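You operate a simulated robot arm through the tools that you are given. There is no shell and no other tool. Be economical: measure what you need, move in short steps, check, and stop when the job is done.

You are at the controls of a simulated two-armed robot. One attempt, no reset.

## Task
Stack the aloe can from the side bench on top of the lychee can. Then stack the tub labelled "mango" from the counter by the jugs on top of the tub labelled "pudding". Then push the right fridge door shut. Then switch the yard switch on. Keep to this order.

Only the result counts: the job must be done as asked and must still hold three seconds after the hand-in. Knocking over, shifting, dropping, spilling or breaking anything else fails it.

## Robot
Two 7-joint arms with two-finger parallel grippers on one trunk, on a base that drives. Base frame: it is fixed to the floor where the robot stands at the start and does not move with it; the origin is under the middle of the robot, x ahead of it, y to its left, z up; the surface under the hand at the start is at about z = 950. Lengths are in mm, angles in rad, forces in N, time in s.
The left shoulder is at the start at [106, 171, 1188], the right one opposite. With the tool pointing down near the work surface each hand reaches from about 420 to 900 mm from the robot's upright axis, wherever it stands, measured 20 degrees to its own side. Places, roughly: can [500, 250, 1000]; right fridge door [-200, 3000, 500]; tub [-1250, 2750, 1000]; yard switch [900, 2700, 1300]. Payload 4.4 kg a hand.
The TCP of each hand is the grasp point between the finger pads, 23 mm short of the fingertips. In the tool frame z runs along the fingers and y along their closing line. The gripper opens to 94 mm. The fingers are 38 mm wide and 10 mm thick; the gripper's body (54 by 96 mm) begins 39 mm behind the TCP.
Orientation is told as [roll, pitch, yaw] about the base's x, y, z axes, in that order, counted from this pose: with the fingers straight down and closing along the base's y, the tool's x points along the base's -x, its y along +y and its z along -z.

## Interface
- The arms move only by the tool apply_moves. It takes "left_deltas", "right_deltas" or both (then of equal length, played together; a hand with none holds still); each is a list of rows, each a list of 7 numbers: the shift along the tool's x, y, z in mm, then the turn, a rotation vector about the tool's x, y, z in rad, then the gripper command, from -1 (shut) to 1 (fully open), values between in proportion. In form: [[dx, dy, dz, rx, ry, rz, fingers], ...]. A call has 1 to 12 rows; each row shifts and turns the commanded pose from where the row before left it, along the tool's axes as they then stand. Rows are played at 5 a second. More than 50 mm and 0.15 rad between two rows, or a gripper value outside its range, and nothing of the call is played. A pose out of reach is approached as far as the arm can. The call stops where the force on the tool passes 40 N (or 10 N more than at its start, if that is more) or the arm is blocked; 0.2 s more then pass. Each finger travels about 72 mm/s and halts on what it meets, pressing with about 30 N; the grip force reading is that of the motor and also rises with nothing between the fingers. The clock runs only during rows and for 0.2 s after the last one: add rows that do not move to give the fingers time. It gives the time, the measured TCP pose, the force on the tool (base axes), the opening and the grip force at its end, in the units of the frame above (readings bear some noise), with the torque about the TCP (base axes, N m) and any sound that the robot's microphone picked up.
- Cameras (640 x 400 px; columns grow to the right, rows downward): "scene" is now at [208.1, 47.8, 1349.3]; the picture's right is [0.52, -0.86, 0.00], its down [-0.35, -0.21, -0.91] and it looks along [0.78, 0.47, -0.41] (base axes); focal length 214 px, centre (320, 200). "left" rides on the left gripper at [86, -16, -74] in its tool frame; the picture's right is [0.18, 0.98, 0.00], its down [-0.58, 0.11, -0.81] and it looks along [-0.79, 0.15, 0.59] (tool axes); focal length 243 px, centre (320, 200). "right" rides on the right gripper at [86, 16, -75] in its tool frame; the picture's right is [-0.18, 0.98, 0.00], its down [-0.58, -0.11, -0.81] and it looks along [-0.79, -0.15, 0.59] (tool axes); focal length 243 px, centre (320, 200). There is no depth. A picture from a camera that has moved, and an enlarged one, comes with that camera's place and axes in the base frame and with its lens.
- grab_frame(camera): a new picture of that camera. The clock stands still meanwhile.
- lift_body(by): slides the trunk up (or, below 0, down) by that many mm; the arms and the scene camera ride with it, the base frame stays. It gives what a move gives, with no picture.
- steer(legs): drives the robot by 1 to 6 legs, each [ahead, left, turn to the left] in mm, mm and rad, along the robot's own axes; the way and the turn of a leg run together, so that a leg with both is an arc; at most 1500 mm and 3.142 rad a leg. The arms and the cameras ride along, it lands a little off, and it stops where it bumps. It gives what a move gives.
- aim_head(pan, tilt): turns the head with the scene camera to pan (to the left, within 1.396 rad either way) and tilt (down, from -0.506 to 1.204), counted from straight ahead of the robot. It gives what a move gives.
- close_up(camera, box): a new picture of the part [left, top, right, bottom] of that camera's present view, enlarged. The clock stands still meanwhile.
- close_job(): hands the job in; it is judged then, once.

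Work in short steps. Places have to be worked out from the pictures, the camera data and where the tool is seen: move nearer, look again, correct. Check each grasp and each placing, and mend what went wrong. You have 165 turns and 138 pictures in all, those below and enlarged ones among them. Open the grippers and draw the arms clear of the work before you hand the job in, unless the task says otherwise; then end with one line.

The tools are called after "Request:" by a JSON object that holds its "fn" and its "kwargs". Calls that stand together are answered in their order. apply_moves: Moves the arms, as the interface text tells. Its arguments: {"type":"object","properties":{"left_deltas":{"type":"array"},"right_deltas":{"type":"array"}},"required":[]} The other tools are called the same way: lift_body (by) slides the trunk up or down; steer (legs) drives the base; aim_head (pan, tilt) turns the head that bears the scene camera; grab_frame (camera) takes a picture; close_up (camera, box) takes an enlarged picture of a part of a camera's view; close_job () hands the job in.

At the start:

```text
t: 0.0
left_eef_pos: [428.3, 471.7, 1310.5]
left_orientation: [0.0, -0.001, 0.0]
left_ft_force: [-0.8, 0.1, 0.3]
left_moment: [-0.02, -0.01, 0.0]
left_width: 93.9
left_grip_force: 0.1
right_eef_pos: [458.5, 31.4, 1320.7]
right_orientation: [0.0, 0.0, -0.001]
right_ft_force: [-0.3, -0.5, 0.1]
right_moment: [0.03, -0.05, -0.02]
right_width: 94.1
right_grip_force: 0.0
trunk travel left (down, up): [-200.0, 188.0]
robot x, y, heading: [-0.8, 3.9, -0.005]
head pan, tilt: [0.545, 0.421]
```

scene: 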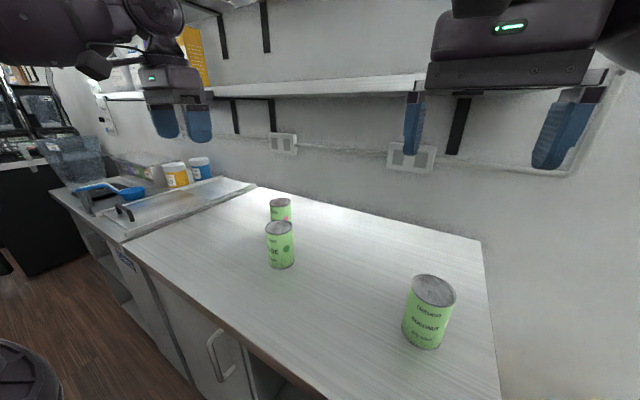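
right: 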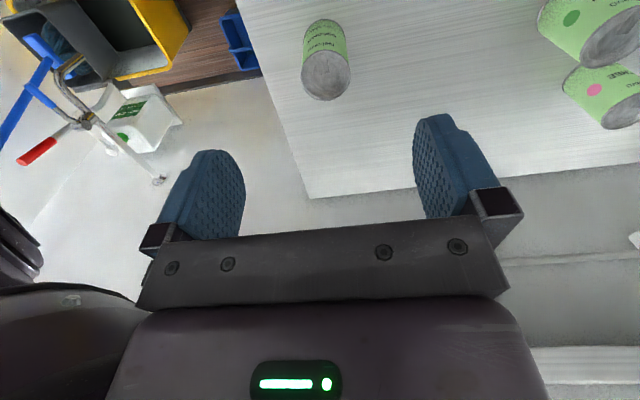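
left: 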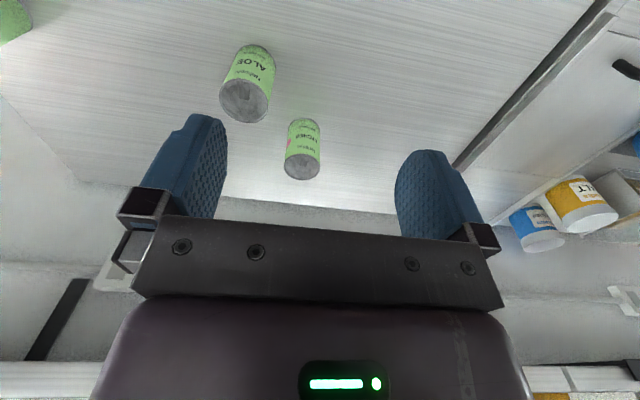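

The pictures show three green cans on the bench; I enlarge them to read labels.

Request:
{"fn": "close_up", "kwargs": {"camera": "scene", "box": [240, 180, 340, 280]}}

Request:
{"fn": "close_up", "kwargs": {"camera": "left", "box": [200, 20, 360, 200]}}

Request:
{"fn": "close_up", "kwargs": {"camera": "scene", "box": [390, 250, 490, 360]}}

```text
4.00 times, centred on (290, 230) of scene
camera zoom: at [208.1, 47.8, 1349.3], right [0.52, -0.86, 0.0], down [-0.35, -0.21, -0.91], along [0.78, 0.47, -0.41], focal length 858 px, centre (440, 80)
```

zoom: 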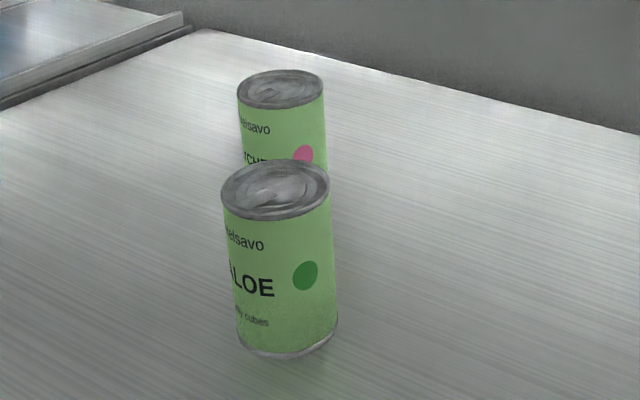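

```text
2.22 times, centred on (280, 110) of left
camera zoom: at [341.3, 455.0, 1384.0], right [-0.18, 0.98, 0.0], down [0.58, 0.11, 0.81], along [0.79, 0.15, -0.59], focal length 539 px, centre (409, 400)
```

zoom: 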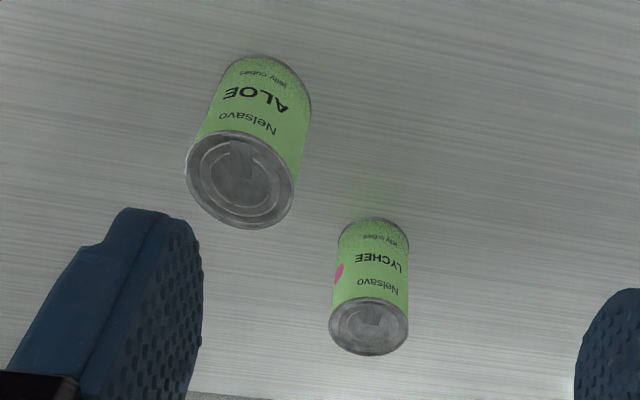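

```text
3.64 times, centred on (440, 305) of scene
camera zoom: at [208.1, 47.8, 1349.3], right [0.52, -0.86, 0.0], down [-0.35, -0.21, -0.91], along [0.78, 0.47, -0.41], focal length 780 px, centre (-116, -182)
```

zoom: 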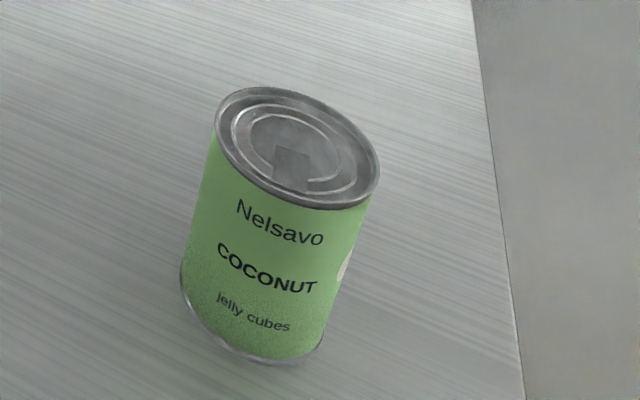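

Aloe is at about (556,382), lychee at about (678,482), tops near z 1061, diameter about 69. I move the left hand above the aloe can and look.

Request:
{"fn": "apply_moves", "kwargs": {"left_deltas": [[-25, -18, 32, 0, 0, 0, 1], [-25, -18, 32, 0, 0, 0, 1], [-26, -18, 32, 0, 0, 0, 1], [-26, -18, 32, 0, 0, 0, 1], [-26, -18, 32, 0, 0, 0, 1], [0, 0, 0, 0, 0, 0, 1]]}}

Request:
{"fn": "grab_frame", "kwargs": {"camera": "left"}}

Request:
{"fn": "grab_frame", "kwargs": {"camera": "scene"}}

```text
t: 1.4
left_eef_pos: [554.4, 381.2, 1151.6]
left_orientation: [-0.001, -0.002, 0.0]
left_ft_force: [0.0, -1.0, 0.4]
left_moment: [0.01, -0.01, -0.01]
left_width: 94.1
left_grip_force: 0.1
right_eef_pos: [457.2, 31.7, 1322.8]
right_orientation: [0.0, -0.003, 0.0]
right_ft_force: [-0.4, 0.8, -0.3]
right_moment: [0.02, -0.04, 0.05]
right_width: 94.1
right_grip_force: 0.1
trunk travel left (down, up): [-200.0, 188.0]
robot x, y, heading: [1.0, 0.3, 0.002]
head pan, tilt: [0.545, 0.421]
```

```text
131 pictures are left
camera left: at [466.9, 365.2, 1225.6], right [-0.18, 0.98, 0.0], down [0.58, 0.11, 0.81], along [0.79, 0.15, -0.59], focal length 243 px, centre (320, 200)
```

left: 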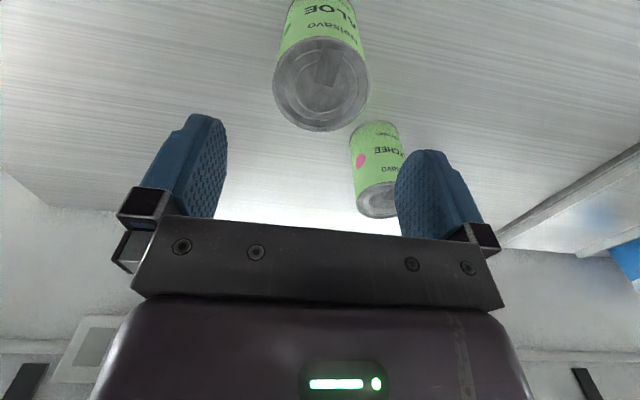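

```text
130 pictures are left
camera scene: at [206.9, 48.1, 1349.8], right [0.52, -0.86, 0.0], down [-0.35, -0.21, -0.91], along [0.78, 0.47, -0.41], focal length 214 px, centre (320, 200)
```

scene: 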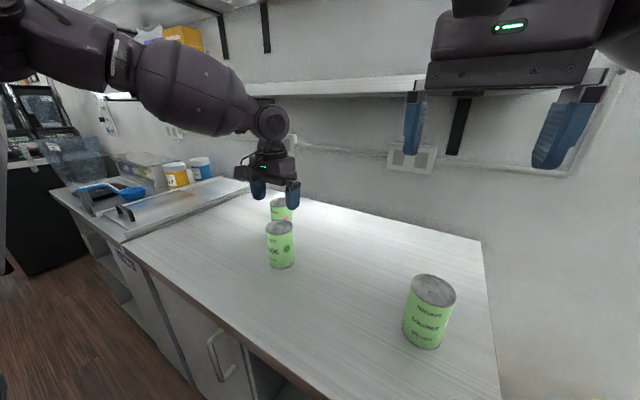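

The hand is centred over aloe. I descend to about z 1030 and close.

Request:
{"fn": "apply_moves", "kwargs": {"left_deltas": [[0, 0, 40, 0, 0, 0, 1], [-1, 1, 40, 0, 0, 0, 1], [-1, 0, 41, 0, 0, 0, 1], [0, 0, 0, 0, 0, 0, 1], [0, 0, 0, 0, 0, 0, -1], [0, 0, 0, 0, 0, 0, -1], [0, 0, 0, 0, 0, 0, -1]]}}

Request:
{"fn": "grab_frame", "kwargs": {"camera": "scene"}}

```text
t: 3.0
left_eef_pos: [556.6, 382.8, 1030.4]
left_orientation: [-0.001, -0.003, 0.001]
left_ft_force: [-2.4, 1.0, 3.6]
left_moment: [0.07, -0.11, 0.05]
left_width: 67.2
left_grip_force: 29.7
right_eef_pos: [457.3, 30.4, 1320.9]
right_orientation: [-0.001, -0.001, 0.001]
right_ft_force: [-0.2, 0.1, -0.2]
right_moment: [-0.02, -0.04, 0.01]
right_width: 93.8
right_grip_force: 0.0
trunk travel left (down, up): [-200.0, 188.0]
robot x, y, heading: [-0.9, 0.3, 0.001]
head pan, tilt: [0.545, 0.421]
```

```text
129 pictures are left
camera scene: at [207.5, 47.6, 1349.5], right [0.52, -0.86, 0.0], down [-0.35, -0.21, -0.91], along [0.78, 0.47, -0.41], focal length 214 px, centre (320, 200)
```

scene: 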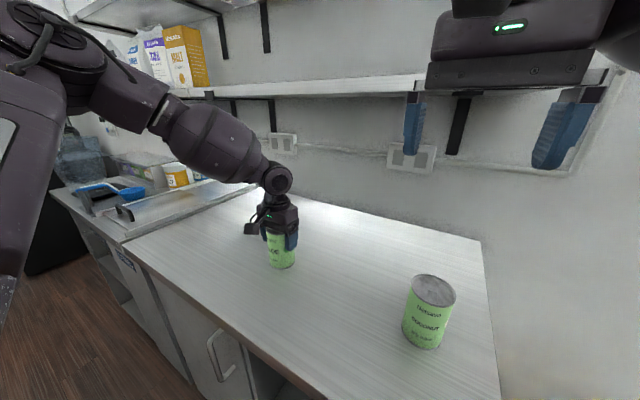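

Aloe is gripped (width 67). I lift 150 mm and check.

Request:
{"fn": "apply_moves", "kwargs": {"left_deltas": [[0, 0, -20, 0, 0, 0, -1], [0, 0, -30, 0, 0, 0, -1], [0, 0, -30, 0, 0, 0, -1], [0, 0, -35, 0, 0, 0, -1], [0, 0, -35, 0, 0, 0, -1], [0, 0, 0, 0, 0, 0, -1]]}}

Request:
{"fn": "grab_frame", "kwargs": {"camera": "scene"}}

Request:
{"fn": "grab_frame", "kwargs": {"camera": "left"}}

```text
t: 4.4
left_eef_pos: [557.5, 383.9, 1178.7]
left_orientation: [0.0, 0.002, -0.001]
left_ft_force: [1.0, 0.1, -5.3]
left_moment: [0.02, 0.04, 0.02]
left_width: 67.4
left_grip_force: 29.9
right_eef_pos: [458.9, 32.3, 1319.9]
right_orientation: [0.0, 0.002, -0.002]
right_ft_force: [-0.3, 0.3, -0.2]
right_moment: [-0.03, 0.02, 0.0]
right_width: 93.8
right_grip_force: 0.1
trunk travel left (down, up): [-200.0, 188.0]
robot x, y, heading: [-0.4, -2.0, 0.002]
head pan, tilt: [0.545, 0.421]
```

```text
128 pictures are left
camera scene: at [209.1, 48.3, 1349.0], right [0.52, -0.86, 0.0], down [-0.35, -0.21, -0.91], along [0.78, 0.47, -0.41], focal length 214 px, centre (320, 200)
```

scene: 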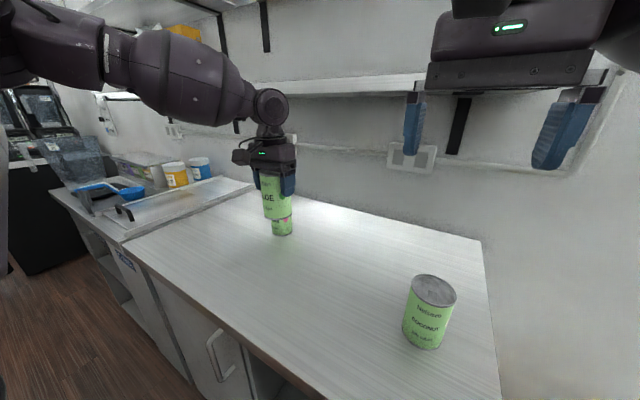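

```text
127 pictures are left
camera left: at [472.0, 366.8, 1253.1], right [-0.18, 0.98, 0.0], down [0.58, 0.11, 0.81], along [0.79, 0.15, -0.59], focal length 243 px, centre (320, 200)
```

left: 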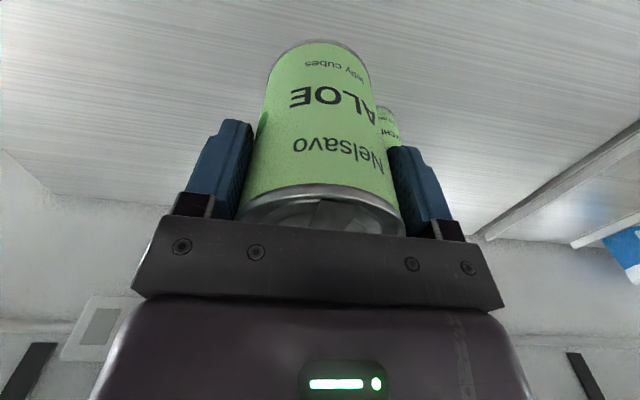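

Held well. I move over the lychee at (675,481), staying about 37 mm above its top.

Request:
{"fn": "apply_moves", "kwargs": {"left_deltas": [[-20, 16, 0, 0, 0, 0, -1], [-30, 25, 0, 0, 0, 0, -1], [-30, 25, 0, 0, 0, 0, -1], [-25, 21, 0, 0, 0, 0, -1], [-13, 11, 0, 0, 0, 0, -1], [0, 0, 0, 0, 0, 0, -1]]}}

Request:
{"fn": "close_up", "kwargs": {"camera": "scene", "box": [220, 130, 340, 250]}}

Request:
{"fn": "grab_frame", "kwargs": {"camera": "left"}}

Request:
{"fn": "grab_frame", "kwargs": {"camera": "right"}}

```text
t: 5.8
left_eef_pos: [676.0, 483.4, 1169.5]
left_orientation: [-0.002, 0.013, 0.001]
left_ft_force: [0.0, -0.2, -4.9]
left_moment: [0.0, 0.02, -0.05]
left_width: 67.2
left_grip_force: 30.1
right_eef_pos: [460.0, 34.1, 1318.2]
right_orientation: [-0.001, 0.001, 0.0]
right_ft_force: [0.1, -0.5, -0.1]
right_moment: [0.0, -0.01, -0.02]
right_width: 94.3
right_grip_force: 0.1
trunk travel left (down, up): [-200.0, 188.0]
robot x, y, heading: [-3.9, 1.5, -0.002]
head pan, tilt: [0.545, 0.421]
```

```text
3.33 times, centred on (280, 190) of scene
camera zoom: at [210.1, 50.3, 1348.0], right [0.52, -0.86, 0.0], down [-0.35, -0.21, -0.91], along [0.78, 0.47, -0.41], focal length 715 px, centre (453, 233)
```

zoom: 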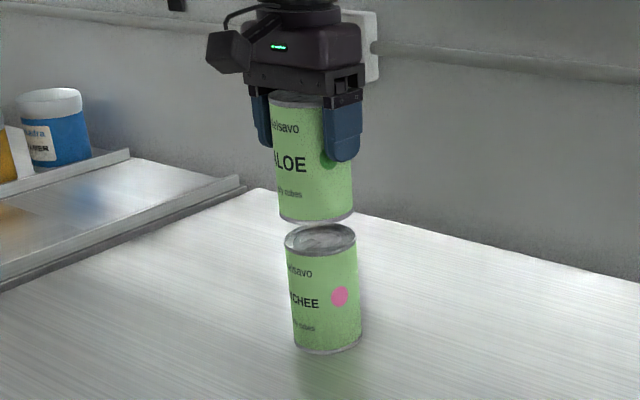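

```text
125 pictures are left
camera left: at [590.6, 467.9, 1245.1], right [-0.18, 0.98, 0.0], down [0.59, 0.11, 0.8], along [0.78, 0.15, -0.6], focal length 243 px, centre (320, 200)
```

left: 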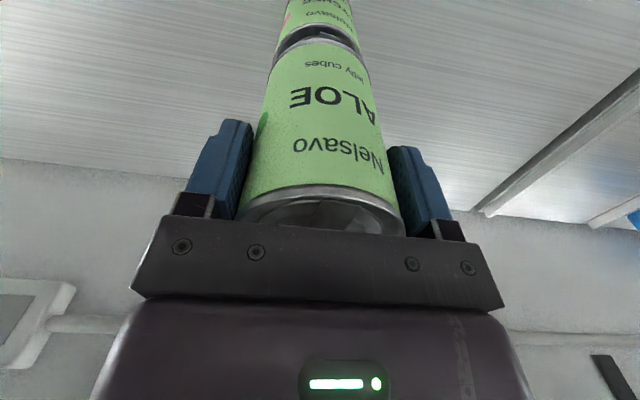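

```text
124 pictures are left
camera right: at [373.5, 50.5, 1393.3], right [0.18, 0.98, 0.0], down [0.58, -0.11, 0.8], along [0.79, -0.15, -0.59], focal length 243 px, centre (320, 200)
```

right: 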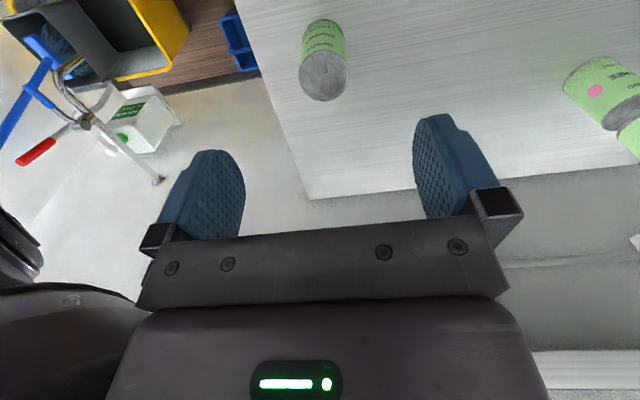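

Lateral alignment looks good; I zoom to judge the depth alignment.

Request:
{"fn": "close_up", "kwargs": {"camera": "scene", "box": [260, 170, 300, 220]}}

Request:
{"fn": "close_up", "kwargs": {"camera": "left", "box": [260, 0, 380, 80]}}

Request:
{"fn": "close_up", "kwargs": {"camera": "right", "box": [540, 40, 640, 160]}}

```text
8.00 times, centred on (280, 195) of scene
camera zoom: at [210.1, 50.3, 1348.0], right [0.52, -0.86, 0.0], down [-0.35, -0.21, -0.91], along [0.78, 0.47, -0.41], focal length 1716 px, centre (640, 240)
```

zoom: 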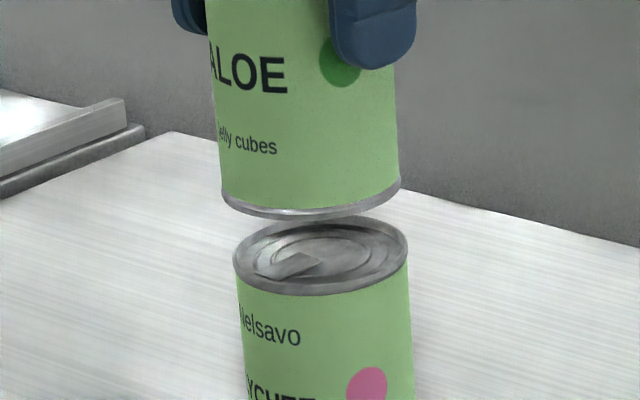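

```text
5.00 times, centred on (320, 40) of left
camera zoom: at [590.6, 467.9, 1245.1], right [-0.18, 0.98, 0.0], down [0.59, 0.11, 0.8], along [0.78, 0.15, -0.6], focal length 1213 px, centre (320, 1000)
```

zoom: 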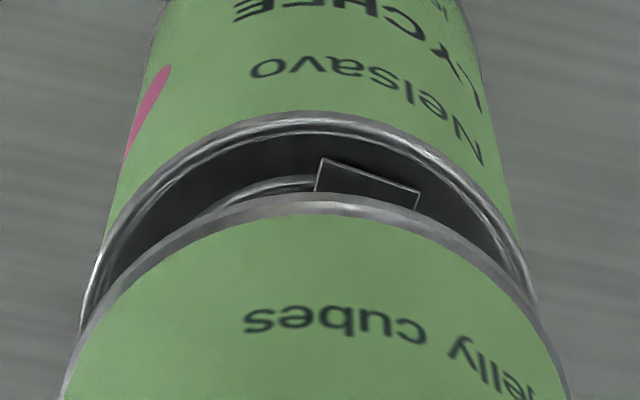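

```text
3.33 times, centred on (590, 100) of right
camera zoom: at [373.5, 50.5, 1393.3], right [0.18, 0.98, 0.0], down [0.58, -0.11, 0.8], along [0.79, -0.15, -0.59], focal length 809 px, centre (-580, 533)
```

zoom: 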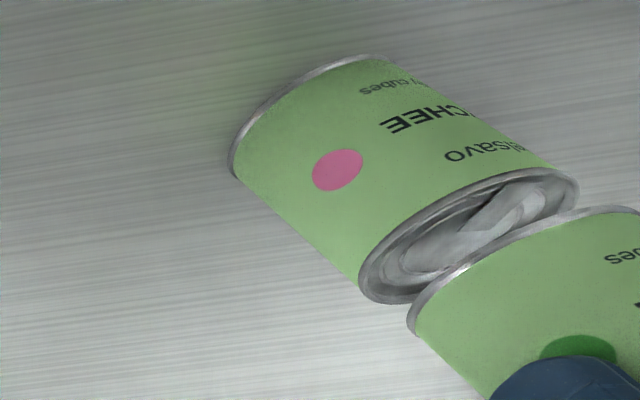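

Lychee appears about 2–3 mm further in x; I correct that and descend partly.

Request:
{"fn": "apply_moves", "kwargs": {"left_deltas": [[-2.5, -0.5, 8, 0, 0, 0, -1], [0, 0, 8, 0, 0, 0, -1], [0, 0, 6, 0, 0, 0, -1], [0, 0, 0, 0, 0, 0, -1]]}}

Request:
{"fn": "close_up", "kwargs": {"camera": "scene", "box": [260, 170, 300, 220]}}

```text
t: 6.8
left_eef_pos: [678.9, 479.8, 1156.5]
left_orientation: [0.0, -0.003, 0.0]
left_ft_force: [0.0, -0.7, -5.6]
left_moment: [0.03, 0.02, -0.01]
left_width: 67.4
left_grip_force: 29.5
right_eef_pos: [457.3, 30.6, 1321.0]
right_orientation: [0.0, -0.001, -0.001]
right_ft_force: [-0.2, -0.3, 0.4]
right_moment: [0.0, 0.03, 0.01]
right_width: 93.9
right_grip_force: 0.0
trunk travel left (down, up): [-200.0, 188.0]
robot x, y, heading: [-0.6, -1.3, 0.003]
head pan, tilt: [0.545, 0.421]
```

```text
8.00 times, centred on (280, 195) of scene
camera zoom: at [208.3, 47.5, 1349.5], right [0.52, -0.86, 0.0], down [-0.35, -0.21, -0.91], along [0.78, 0.47, -0.41], focal length 1716 px, centre (640, 240)
```

zoom: 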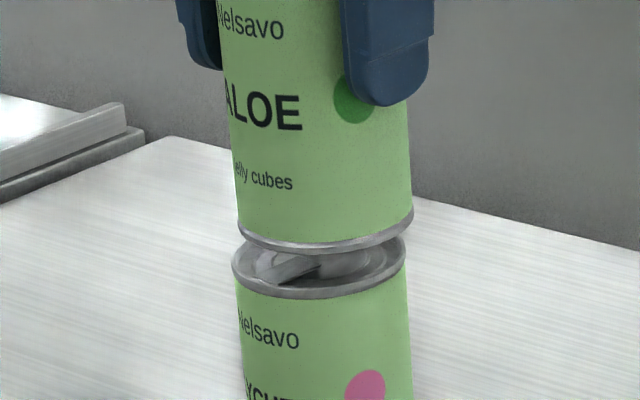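

Aloe is about 4 mm right of the lychee in picture; I shift it (-2,+3.4) and descend 8 more.

Request:
{"fn": "apply_moves", "kwargs": {"left_deltas": [[2, 3.4, 4, 0, 0, 0, -1], [0, 0, 4, 0, 0, 0, -1], [0, 0, 0, 0, 0, 0, -1], [0, 0, 0, 0, 0, 0, -1]]}}

Request:
{"fn": "close_up", "kwargs": {"camera": "scene", "box": [260, 170, 300, 220]}}

Request:
{"fn": "close_up", "kwargs": {"camera": "left", "box": [260, 0, 380, 80]}}

```text
t: 7.8
left_eef_pos: [676.4, 482.8, 1148.5]
left_orientation: [0.0, 0.0, 0.0]
left_ft_force: [0.1, -0.5, -5.1]
left_moment: [0.0, 0.05, -0.02]
left_width: 67.1
left_grip_force: 29.8
right_eef_pos: [459.2, 31.7, 1320.1]
right_orientation: [0.001, 0.0, 0.0]
right_ft_force: [-0.6, -0.7, 0.3]
right_moment: [0.02, 0.03, 0.0]
right_width: 94.0
right_grip_force: 0.0
trunk travel left (down, up): [-200.0, 188.0]
robot x, y, heading: [3.3, 0.2, -0.0]
head pan, tilt: [0.545, 0.421]
```

```text
8.00 times, centred on (280, 195) of scene
camera zoom: at [208.6, 48.0, 1349.2], right [0.52, -0.86, 0.0], down [-0.35, -0.21, -0.91], along [0.78, 0.47, -0.41], focal length 1716 px, centre (640, 240)
```

zoom: 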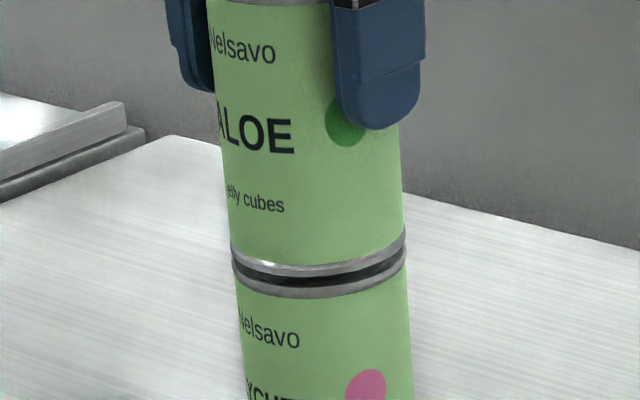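

```text
5.00 times, centred on (320, 40) of left
camera zoom: at [589.8, 466.8, 1222.2], right [-0.18, 0.98, 0.0], down [0.58, 0.11, 0.81], along [0.79, 0.15, -0.59], focal length 1213 px, centre (320, 1000)
```

zoom: 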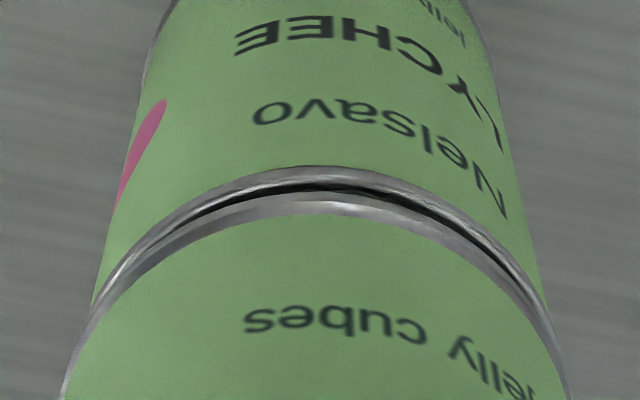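

Well aligned with about a 10 mm gap. I lower in small steps until contact.

Request:
{"fn": "apply_moves", "kwargs": {"left_deltas": [[0, 0, 4, 0, 0, 0, -1], [0, 0, 3, 0, 0, 0, -1], [0, 0, 1.5, 0, 0, 0, -1], [0, 0, 0, 0, 0, 0, -1]]}}

Request:
{"fn": "close_up", "kwargs": {"camera": "scene", "box": [260, 170, 300, 220]}}

```text
t: 8.8
left_eef_pos: [677.7, 483.3, 1142.3]
left_orientation: [0.0, -0.005, 0.001]
left_ft_force: [3.2, 5.1, 14.5]
left_moment: [0.54, -0.04, -0.07]
left_width: 67.6
left_grip_force: 30.4
right_eef_pos: [456.8, 30.9, 1320.6]
right_orientation: [0.0, -0.001, 0.0]
right_ft_force: [0.1, 0.7, 1.0]
right_moment: [0.0, 0.02, 0.0]
right_width: 94.2
right_grip_force: 0.2
trunk travel left (down, up): [-200.0, 188.0]
robot x, y, heading: [1.1, 0.0, 0.001]
head pan, tilt: [0.545, 0.421]
```

```text
8.00 times, centred on (280, 195) of scene
camera zoom: at [207.0, 47.6, 1349.9], right [0.52, -0.86, 0.0], down [-0.35, -0.21, -0.91], along [0.78, 0.47, -0.41], focal length 1716 px, centre (640, 240)
```

zoom: 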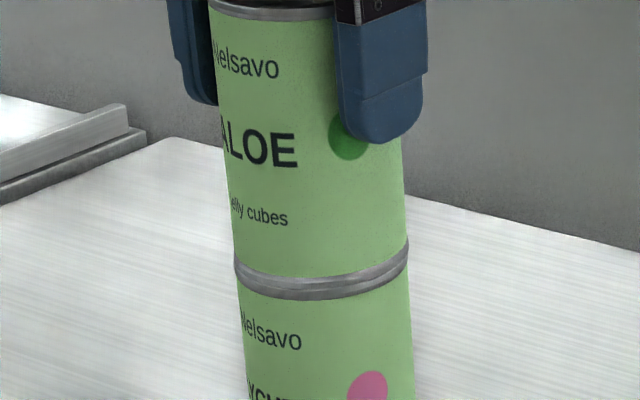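

Contact felt and the stack looks true. I ease off 1 mm, open the fingers and draw up.

Request:
{"fn": "apply_moves", "kwargs": {"left_deltas": [[0, 0, -1.2, 0, 0, 0, -1], [0, 0, 0, 0, 0, 0, -0.2], [0, 0, 0, 0, 0, 0, 1], [0, 0, 0, 0, 0, 0, 1], [0, 0, 0, 0, 0, 0, 1]]}}

Request:
{"fn": "close_up", "kwargs": {"camera": "left", "box": [160, 0, 480, 240]}}

```text
t: 10.0
left_eef_pos: [677.6, 483.7, 1140.3]
left_orientation: [-0.001, 0.0, 0.0]
left_ft_force: [0.7, -0.6, -0.6]
left_moment: [0.0, 0.02, -0.03]
left_width: 94.0
left_grip_force: 0.1
right_eef_pos: [458.0, 32.2, 1320.7]
right_orientation: [0.0, -0.002, -0.001]
right_ft_force: [0.3, -0.7, 1.2]
right_moment: [-0.01, 0.02, 0.02]
right_width: 94.1
right_grip_force: 0.1
trunk travel left (down, up): [-200.0, 188.0]
robot x, y, heading: [-2.2, 1.2, 0.004]
head pan, tilt: [0.545, 0.421]
```

```text
1.67 times, centred on (320, 120) of left
camera zoom: at [590.0, 466.8, 1215.5], right [-0.18, 0.98, 0.0], down [0.58, 0.11, 0.81], along [0.79, 0.15, -0.59], focal length 404 px, centre (320, 333)
```

zoom: 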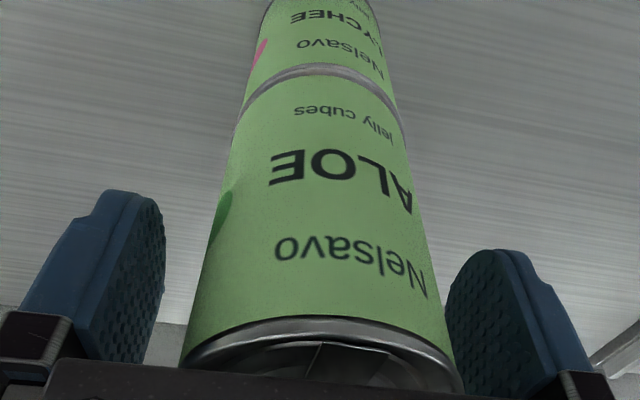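

Free. I draw straight up in small then larger steps.

Request:
{"fn": "apply_moves", "kwargs": {"left_deltas": [[0, 2, -3, 0, 0, 0, 1], [0, 0, -15, 0, 0, 0, 1], [0, 0, -30, 0, 0, 0, 1], [0, 0, -40, 0, 0, 0, 1], [20, 0, -35, 0, 0, 0, 1], [45, 0, -20, 0, 0, 0, 1], [45, 0, -10, 0, 0, 0, 1], [0, 0, 0, 0, 0, 0, 1]]}}

Request:
{"fn": "grab_frame", "kwargs": {"camera": "scene"}}

Request:
{"fn": "grab_frame", "kwargs": {"camera": "left"}}

```text
t: 11.4
left_eef_pos: [625.3, 501.0, 1179.9]
left_orientation: [0.029, 0.211, 0.019]
left_ft_force: [4.8, 0.8, 17.6]
left_moment: [-0.14, 0.07, 0.04]
left_width: 94.0
left_grip_force: 0.0
right_eef_pos: [460.0, 31.2, 1322.9]
right_orientation: [-0.002, -0.004, -0.01]
right_ft_force: [-1.2, 0.8, -0.6]
right_moment: [-0.01, -0.09, -0.02]
right_width: 93.8
right_grip_force: 0.1
trunk travel left (down, up): [-200.0, 188.0]
robot x, y, heading: [0.7, -1.7, -0.012]
head pan, tilt: [0.545, 0.421]
stopped in row 6 (left hand): the arm was blocked; the commanded pose is now the measured one
```

```text
115 pictures are left
camera scene: at [212.0, 50.8, 1349.6], right [0.51, -0.86, 0.0], down [-0.35, -0.21, -0.91], along [0.79, 0.46, -0.41], focal length 214 px, centre (320, 200)
```

scene: 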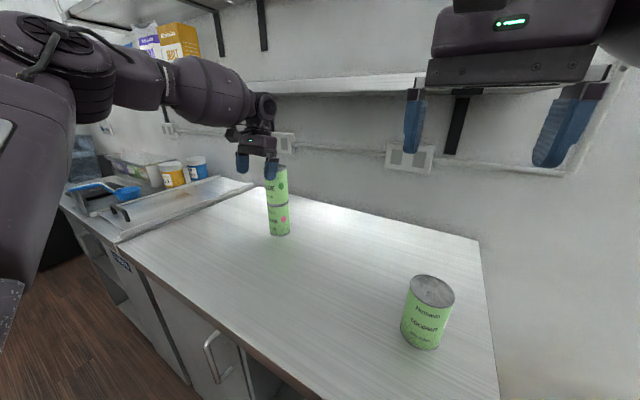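

```text
114 pictures are left
camera left: at [554.9, 481.6, 1270.7], right [-0.19, 0.98, 0.07], down [0.74, 0.1, 0.67], along [0.65, 0.18, -0.74], focal length 243 px, centre (320, 200)
```

left: 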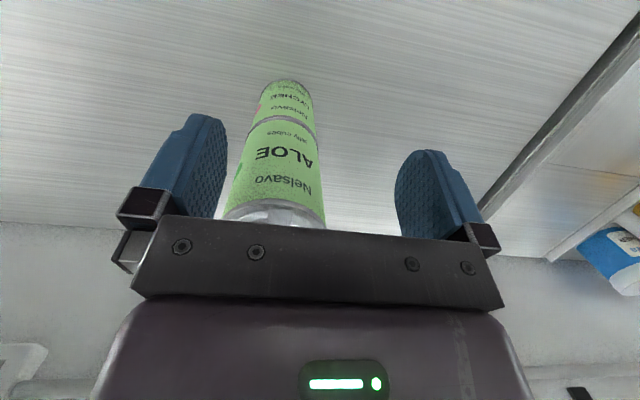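

The stack still stands, but the arm was blocked (reach limit) and tilted. I withdraw the hand horizontally away from the stack.

Request:
{"fn": "apply_moves", "kwargs": {"left_deltas": [[14.7, 0, 3, 0, 0, 0, 1], [20, 0, 4, 0, 0, 0, 1], [29, 0, 4, 0, 0, 0, 1], [29, 0, 4, 0, 0, 0, 1], [0, 0, 0, 0, 0, 0, 1]]}}

Request:
{"fn": "grab_frame", "kwargs": {"camera": "scene"}}

```text
t: 12.6
left_eef_pos: [533.0, 493.1, 1197.1]
left_orientation: [0.029, 0.176, 0.02]
left_ft_force: [-0.3, -1.4, -0.7]
left_moment: [0.03, 0.0, 0.0]
left_width: 94.1
left_grip_force: 0.1
right_eef_pos: [461.1, 26.6, 1319.8]
right_orientation: [0.002, -0.001, -0.01]
right_ft_force: [0.3, -0.5, -0.2]
right_moment: [0.04, -0.01, -0.03]
right_width: 94.0
right_grip_force: 0.1
trunk travel left (down, up): [-200.0, 188.0]
robot x, y, heading: [0.6, 1.6, -0.011]
head pan, tilt: [0.545, 0.421]
```

```text
113 pictures are left
camera scene: at [210.3, 44.6, 1349.1], right [0.51, -0.86, 0.0], down [-0.35, -0.21, -0.91], along [0.79, 0.47, -0.41], focal length 214 px, centre (320, 200)
```

scene: 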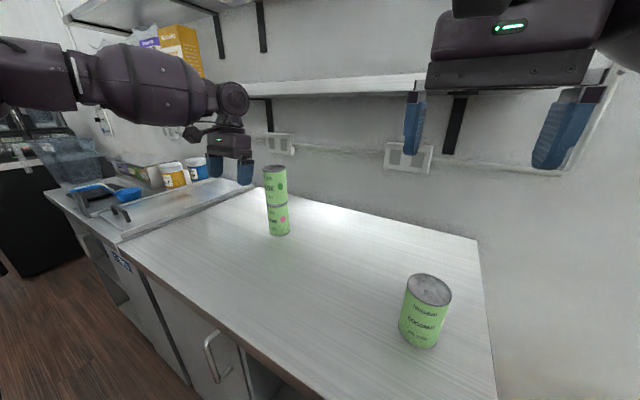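

Hand is clear. I check the stack, and draw the left arm back and untilt it.

Request:
{"fn": "close_up", "kwargs": {"camera": "scene", "box": [250, 155, 310, 245]}}

Request:
{"fn": "apply_moves", "kwargs": {"left_deltas": [[25, 0, -10, 0, -0.08, 0, 1], [25, 0, -20, 0, -0.08, 0, 1], [25, 0, -30, 0, 0, 0, 1], [25, 0, -30, 0, 0, 0, 1], [0, 0, -30, 0, 0, 0, 1], [0, 0, 0, 0, 0, 0, 1]]}}

```text
4.44 times, centred on (280, 200) of scene
camera zoom: at [210.3, 44.6, 1349.1], right [0.51, -0.86, 0.0], down [-0.35, -0.21, -0.91], along [0.79, 0.47, -0.41], focal length 953 px, centre (498, 200)
```

zoom: 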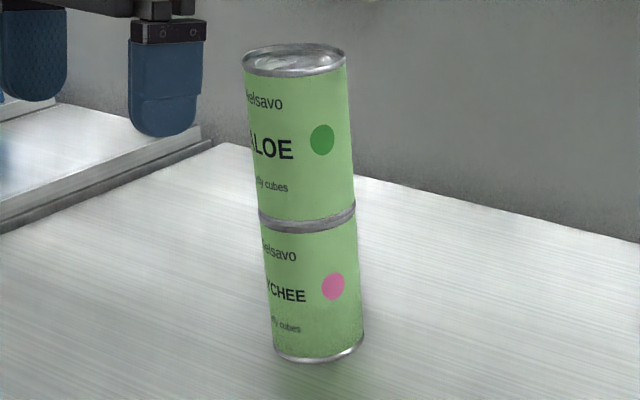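

```text
t: 14.2
left_eef_pos: [435.8, 482.7, 1335.7]
left_orientation: [0.019, -0.073, -0.012]
left_ft_force: [0.5, 0.1, -0.3]
left_moment: [-0.04, 0.03, -0.02]
left_width: 94.0
left_grip_force: 0.1
left hand out of reach, approached as far as the arm can: row 5
right_eef_pos: [462.6, 27.4, 1318.6]
right_orientation: [0.0, 0.002, -0.007]
right_ft_force: [0.1, 0.1, -0.1]
right_moment: [-0.04, 0.01, 0.02]
right_width: 93.8
right_grip_force: 0.1
trunk travel left (down, up): [-200.0, 188.0]
robot x, y, heading: [1.6, -1.1, -0.008]
head pan, tilt: [0.545, 0.421]
stopped in row 6 (left hand): the arm was blocked; the commanded pose is now the measured one
```

Stack is good. Now I look left and right before driving.

Request:
{"fn": "aim_head", "kwargs": {"pan": 1.39, "tilt": 0.4}}

Request:
{"fn": "grab_frame", "kwargs": {"camera": "scene"}}

Request:
{"fn": "aim_head", "kwargs": {"pan": -1.39, "tilt": 0.4}}

Request:
{"fn": "grab_frame", "kwargs": {"camera": "scene"}}

```text
t: 15.3
left_eef_pos: [435.0, 480.1, 1337.5]
left_orientation: [0.021, -0.074, -0.013]
left_ft_force: [0.3, 0.2, -0.5]
left_moment: [-0.01, -0.01, 0.0]
left_width: 94.1
left_grip_force: 0.0
right_eef_pos: [459.8, 27.6, 1321.0]
right_orientation: [0.003, -0.002, -0.009]
right_ft_force: [-0.2, 0.7, 0.2]
right_moment: [0.01, 0.0, -0.01]
right_width: 93.9
right_grip_force: 0.1
trunk travel left (down, up): [-200.0, 188.0]
robot x, y, heading: [-0.3, -0.9, -0.007]
head pan, tilt: [1.389, 0.4]
```

```text
111 pictures are left
camera scene: at [147.6, 89.2, 1351.2], right [0.98, -0.19, 0.0], down [-0.07, -0.38, -0.92], along [0.17, 0.9, -0.39], focal length 214 px, centre (320, 200)
```

scene: 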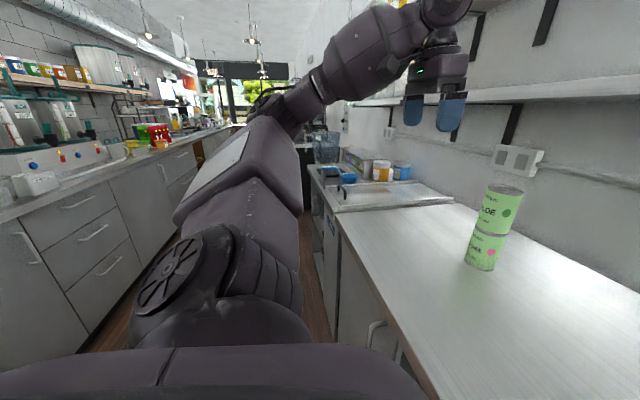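

```text
t: 17.8
left_eef_pos: [433.1, 480.4, 1338.2]
left_orientation: [0.021, -0.077, -0.011]
left_ft_force: [0.5, -0.8, -0.4]
left_moment: [-0.01, -0.01, 0.0]
left_width: 93.8
left_grip_force: 0.1
right_eef_pos: [460.5, 26.9, 1321.7]
right_orientation: [0.002, -0.003, -0.01]
right_ft_force: [0.7, -1.0, 0.7]
right_moment: [0.02, -0.01, 0.02]
right_width: 93.9
right_grip_force: 0.3
trunk travel left (down, up): [-200.0, 188.0]
robot x, y, heading: [1.0, -0.3, -0.004]
head pan, tilt: [-1.389, 0.4]
```

```text
110 pictures are left
camera scene: at [146.2, -93.0, 1351.2], right [-0.98, -0.17, 0.0], down [-0.07, 0.38, -0.92], along [0.16, -0.91, -0.39], focal length 214 px, centre (320, 200)
```

scene: 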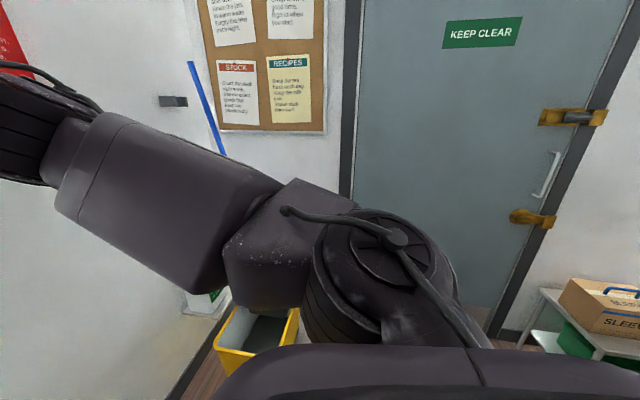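

I'm in an aisle running along +y. I back off 250 mm, turn left to face +y, and look.

Request:
{"fn": "steer", "kwargs": {"legs": [[-300, 0, 0], [0, 0, 1.57]]}}

Request:
{"fn": "aim_head", "kwargs": {"pan": 0, "tilt": 0.45}}

Request:
{"fn": "grab_frame", "kwargs": {"camera": "scene"}}

```text
t: 23.7
left_eef_pos: [-786.1, 432.2, 1338.1]
left_orientation: [0.02, -0.074, 1.565]
left_ft_force: [-0.6, 0.3, -0.4]
left_moment: [0.0, 0.0, 0.02]
left_width: 94.1
left_grip_force: 0.1
right_eef_pos: [-329.5, 461.2, 1320.7]
right_orientation: [0.001, -0.002, 1.567]
right_ft_force: [0.1, 1.1, 0.1]
right_moment: [-0.03, 0.02, -0.03]
right_width: 93.8
right_grip_force: 0.1
trunk travel left (down, up): [-200.0, 188.0]
robot x, y, heading: [-297.6, 2.0, 1.568]
head pan, tilt: [-1.389, 0.4]
```

```text
t: 25.2
left_eef_pos: [-784.0, 431.7, 1337.9]
left_orientation: [0.021, -0.075, 1.564]
left_ft_force: [0.3, -0.1, -0.9]
left_moment: [0.01, -0.02, -0.03]
left_width: 93.8
left_grip_force: 0.1
right_eef_pos: [-330.6, 460.4, 1320.8]
right_orientation: [0.002, -0.002, 1.568]
right_ft_force: [0.5, 0.1, 0.0]
right_moment: [-0.03, -0.01, 0.0]
right_width: 94.1
right_grip_force: 0.2
trunk travel left (down, up): [-200.0, 188.0]
robot x, y, heading: [-299.6, 2.0, 1.564]
head pan, tilt: [0.0, 0.45]
```

```text
109 pictures are left
camera scene: at [-299.8, 223.2, 1346.6], right [1.0, 0.0, 0.0], down [0.0, -0.44, -0.9], along [0.0, 0.9, -0.44], focal length 214 px, centre (320, 200)
```

scene: 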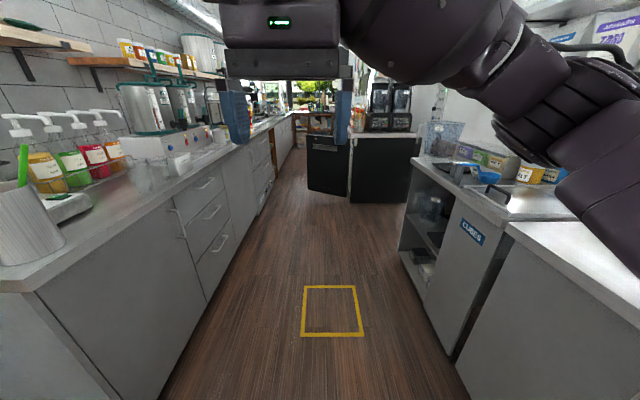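

The aisle is clear ahead, the fridge stands beyond. I drive 1300 mm forward and look again.

Request:
{"fn": "steer", "kwargs": {"legs": [[1300, 0, 0]]}}

Request:
{"fn": "grab_frame", "kwargs": {"camera": "scene"}}

Request:
{"fn": "aim_head", "kwargs": {"pan": 0.7, "tilt": 0.4}}

Request:
{"fn": "grab_frame", "kwargs": {"camera": "scene"}}

```text
t: 31.8
left_eef_pos: [-781.2, 1742.2, 1338.8]
left_orientation: [0.021, -0.076, 1.567]
left_ft_force: [0.1, 0.8, -0.5]
left_moment: [0.04, 0.0, 0.02]
left_width: 93.9
left_grip_force: 0.2
right_eef_pos: [-328.1, 1768.6, 1321.1]
right_orientation: [0.003, -0.001, 1.569]
right_ft_force: [0.0, 0.1, 0.5]
right_moment: [-0.01, 0.02, 0.01]
right_width: 94.1
right_grip_force: 0.2
trunk travel left (down, up): [-200.0, 188.0]
robot x, y, heading: [-292.6, 1313.6, 1.57]
head pan, tilt: [0.0, 0.45]
```

```text
108 pictures are left
camera scene: at [-297.0, 1532.6, 1346.6], right [1.0, 0.0, 0.0], down [0.0, -0.44, -0.9], along [0.0, 0.9, -0.44], focal length 214 px, centre (320, 200)
```

scene: 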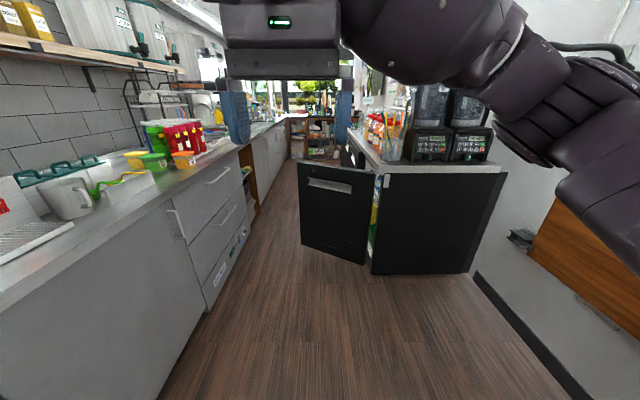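

```text
t: 32.8
left_eef_pos: [-781.4, 1741.0, 1338.3]
left_orientation: [0.022, -0.077, 1.566]
left_ft_force: [-0.1, 0.1, 0.4]
left_moment: [-0.02, 0.01, 0.0]
left_width: 93.9
left_grip_force: 0.1
right_eef_pos: [-327.8, 1769.8, 1321.0]
right_orientation: [0.001, -0.002, 1.569]
right_ft_force: [0.2, 0.4, 0.1]
right_moment: [-0.01, -0.02, 0.02]
right_width: 94.2
right_grip_force: 0.0
trunk travel left (down, up): [-200.0, 188.0]
robot x, y, heading: [-299.4, 1313.9, 1.567]
head pan, tilt: [0.7, 0.4]
```

```text
107 pictures are left
camera scene: at [-356.7, 1511.7, 1351.2], right [0.77, 0.64, 0.0], down [0.25, -0.3, -0.92], along [-0.59, 0.71, -0.39], focal length 214 px, centre (320, 200)
```

scene: 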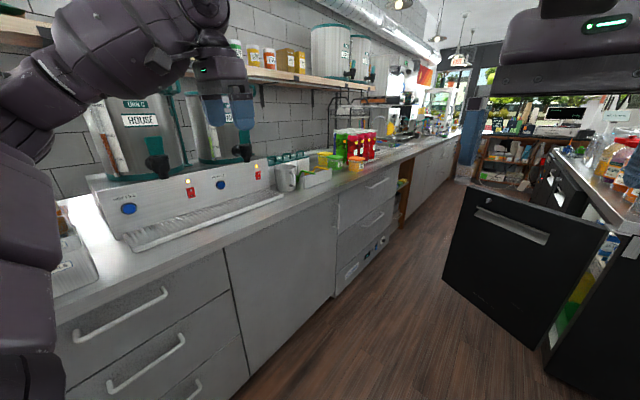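

The small coloured tubs on the left counter are near the given place. I zoom on them.

Request:
{"fn": "close_up", "kwargs": {"camera": "scene", "box": [265, 115, 395, 200]}}

Request:
{"fn": "close_up", "kwargs": {"camera": "scene", "box": [430, 150, 640, 380]}}

```text
4.71 times, centred on (330, 158) of scene
camera zoom: at [-356.7, 1511.7, 1351.2], right [0.77, 0.64, 0.0], down [0.25, -0.3, -0.92], along [-0.59, 0.71, -0.39], focal length 1009 px, centre (273, 400)
```

zoom: 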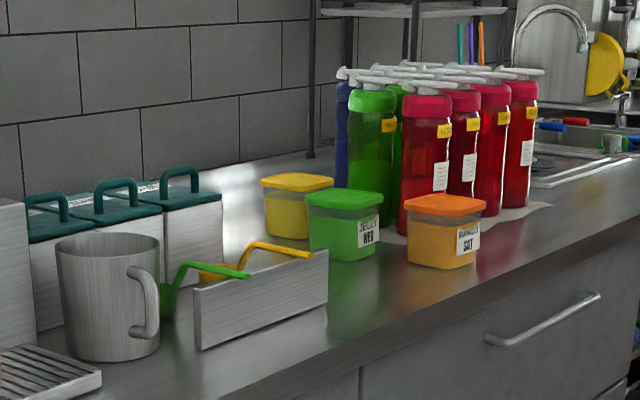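

```text
1.74 times, centred on (535, 265) of scene
camera zoom: at [-356.7, 1511.7, 1351.2], right [0.77, 0.64, 0.0], down [0.25, -0.3, -0.92], along [-0.59, 0.71, -0.39], focal length 373 px, centre (-54, 87)
```

zoom: 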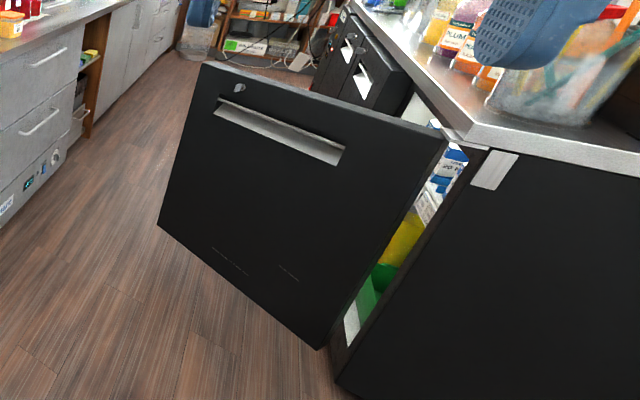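

I read the tubs as yellow, green and orange near (-1435,2884), (-1305,2830), (-1143,2880). I drive to y≈2100, turn to face the counter and sidestep right, so the right hand can reach them.

Request:
{"fn": "steer", "kwargs": {"legs": [[750, 0, 0], [0, 0, 1.57], [0, -450, 0]]}}

Request:
{"fn": "aim_head", "kwargs": {"pan": -0.3, "tilt": 0.4}}

Request:
{"fn": "grab_frame", "kwargs": {"camera": "scene"}}

Request:
{"fn": "grab_frame", "kwargs": {"camera": "right"}}

```text
t: 45.0
left_eef_pos: [-720.4, 2022.6, 1337.7]
left_orientation: [0.02, -0.076, -3.104]
left_ft_force: [-0.9, 0.5, -0.6]
left_moment: [0.0, 0.01, -0.01]
left_width: 94.1
left_grip_force: 0.1
right_eef_pos: [-769.1, 2475.2, 1321.2]
right_orientation: [0.003, -0.002, -3.099]
right_ft_force: [0.2, -0.1, -0.2]
right_moment: [-0.02, -0.05, -0.02]
right_width: 94.1
right_grip_force: 0.0
trunk travel left (down, up): [-200.0, 188.0]
robot x, y, heading: [-311.3, 2528.1, -3.099]
head pan, tilt: [0.7, 0.4]
```

```text
t: 46.2
left_eef_pos: [-720.3, 2021.9, 1338.0]
left_orientation: [0.02, -0.075, -3.104]
left_ft_force: [0.4, -0.5, -0.5]
left_moment: [-0.03, -0.03, -0.03]
left_width: 94.0
left_grip_force: 0.1
right_eef_pos: [-767.6, 2474.2, 1321.9]
right_orientation: [0.002, -0.003, -3.101]
right_ft_force: [-0.2, -0.8, -1.0]
right_moment: [0.0, 0.0, -0.03]
right_width: 94.0
right_grip_force: 0.1
trunk travel left (down, up): [-200.0, 188.0]
robot x, y, heading: [-311.3, 2525.5, -3.1]
head pan, tilt: [-0.3, 0.4]
```

```text
104 pictures are left
camera scene: at [-530.5, 2543.0, 1351.2], right [0.25, 0.97, 0.0], down [0.38, -0.1, -0.92], along [-0.89, 0.23, -0.39], focal length 214 px, centre (320, 200)
```

scene: 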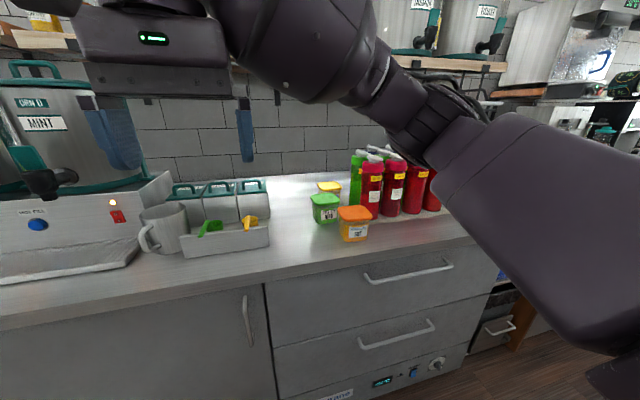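

```text
103 pictures are left
camera right: at [-681.2, 2461.8, 1396.0], right [-0.14, -0.99, 0.0], down [-0.58, 0.09, 0.81], along [-0.8, 0.11, -0.59], focal length 243 px, centre (320, 200)
```

right: 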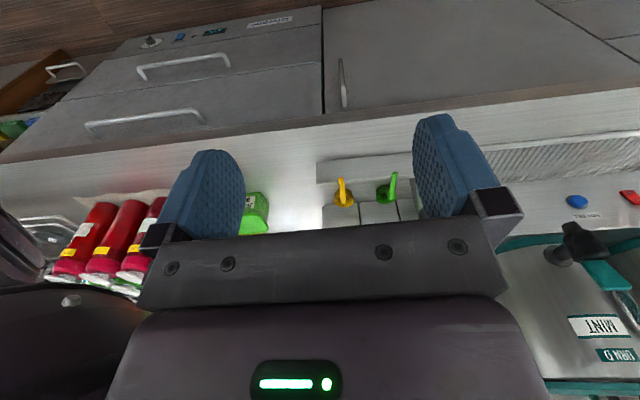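

Request:
{"fn": "close_up", "kwargs": {"camera": "scene", "box": [300, 170, 380, 250]}}

```text
5.00 times, centred on (340, 210) of scene
camera zoom: at [-530.5, 2543.0, 1351.2], right [0.25, 0.97, 0.0], down [0.38, -0.1, -0.92], along [-0.89, 0.23, -0.39], focal length 1072 px, centre (220, 150)
```

zoom: 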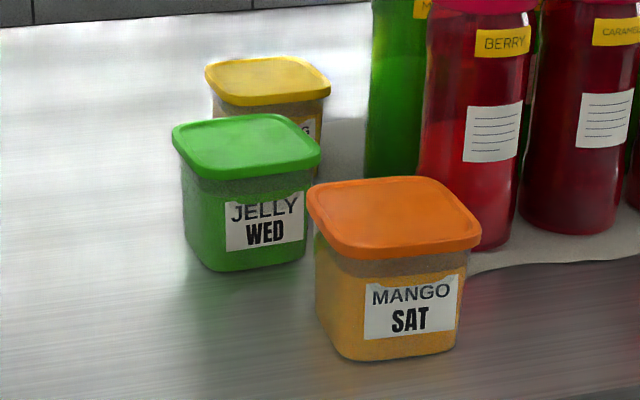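

Mango is the orange tub at about (-1104,2807), jelly green (-1246,2748), pudding presumably yellow (-1386,2808), lids at z≈1039. Before driving nearer I pull the left hand back so it stays off the urn.

Request:
{"fn": "apply_moves", "kwargs": {"left_deltas": [[40, 0, 5, 0, 0, 0, 1], [40, 0, 5, 0, 0, 0, 1], [40, 0, 5, 0, 0, 0, 1], [40, 0, 5, 0, 0, 0, 1], [0, 0, 0, 0, 0, 0, 1]]}}

Request:
{"fn": "grab_frame", "kwargs": {"camera": "scene"}}

```text
t: 47.5
left_eef_pos: [-563.7, 2032.3, 1306.2]
left_orientation: [0.021, -0.073, -3.104]
left_ft_force: [-0.6, 0.4, 0.0]
left_moment: [0.0, -0.02, -0.07]
left_width: 94.1
left_grip_force: 0.1
right_eef_pos: [-767.3, 2473.6, 1321.4]
right_orientation: [0.002, 0.0, -3.099]
right_ft_force: [0.0, 0.5, -0.2]
right_moment: [0.0, -0.03, 0.0]
right_width: 93.9
right_grip_force: 0.0
trunk travel left (down, up): [-200.0, 188.0]
robot x, y, heading: [-311.9, 2525.6, -3.096]
head pan, tilt: [-0.3, 0.4]
```

```text
101 pictures are left
camera scene: at [-531.7, 2542.9, 1350.8], right [0.26, 0.97, 0.0], down [0.38, -0.1, -0.92], along [-0.89, 0.23, -0.39], focal length 214 px, centre (320, 200)
```

scene: 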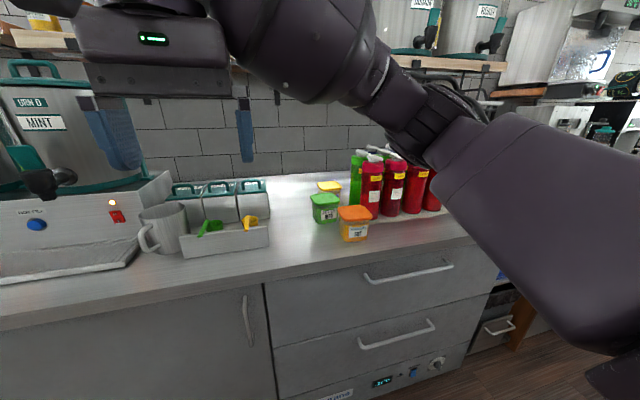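

Now I straighten the heading and drive forward 270 mm toward the counter.

Request:
{"fn": "steer", "kwargs": {"legs": [[0, 0, -0.045], [270, -60, 0]]}}

Request:
{"fn": "grab_frame", "kwargs": {"camera": "scene"}}

Request:
{"fn": "grab_frame", "kwargs": {"camera": "right"}}

```text
t: 49.8
left_eef_pos: [-854.4, 2101.7, 1308.7]
left_orientation: [0.021, -0.075, 3.136]
left_ft_force: [-1.0, 0.0, -0.9]
left_moment: [0.0, -0.01, 0.01]
left_width: 94.1
left_grip_force: 0.2
right_eef_pos: [-1038.2, 2554.2, 1320.7]
right_orientation: [0.002, -0.003, 3.136]
right_ft_force: [-0.8, -0.4, -0.1]
right_moment: [0.0, -0.03, -0.01]
right_width: 94.0
right_grip_force: 0.0
trunk travel left (down, up): [-200.0, 188.0]
robot x, y, heading: [-575.1, 2586.3, 3.143]
head pan, tilt: [-0.3, 0.4]
```

```text
100 pictures are left
camera scene: at [-797.9, 2613.2, 1351.2], right [0.3, 0.95, 0.0], down [0.37, -0.12, -0.92], along [-0.88, 0.28, -0.39], focal length 214 px, centre (320, 200)
```

scene: 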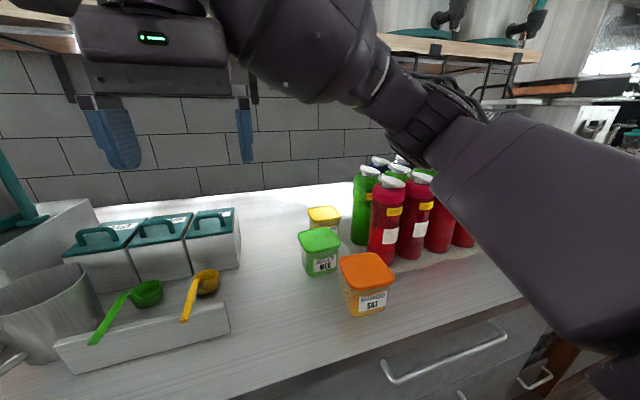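

```text
99 pictures are left
camera right: at [-952.2, 2539.0, 1396.0], right [-0.19, -0.98, 0.0], down [-0.58, 0.11, 0.81], along [-0.79, 0.15, -0.59], focal length 243 px, centre (320, 200)
```

right: 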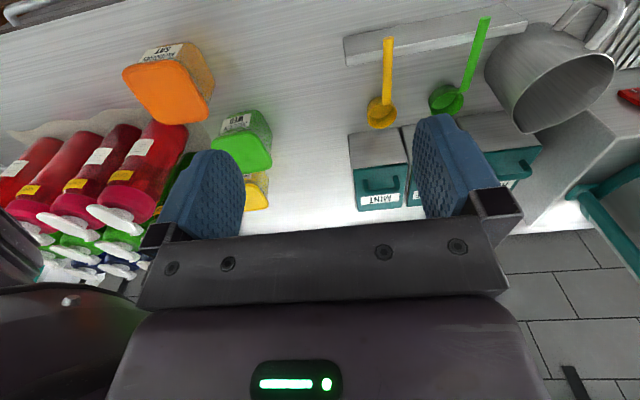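

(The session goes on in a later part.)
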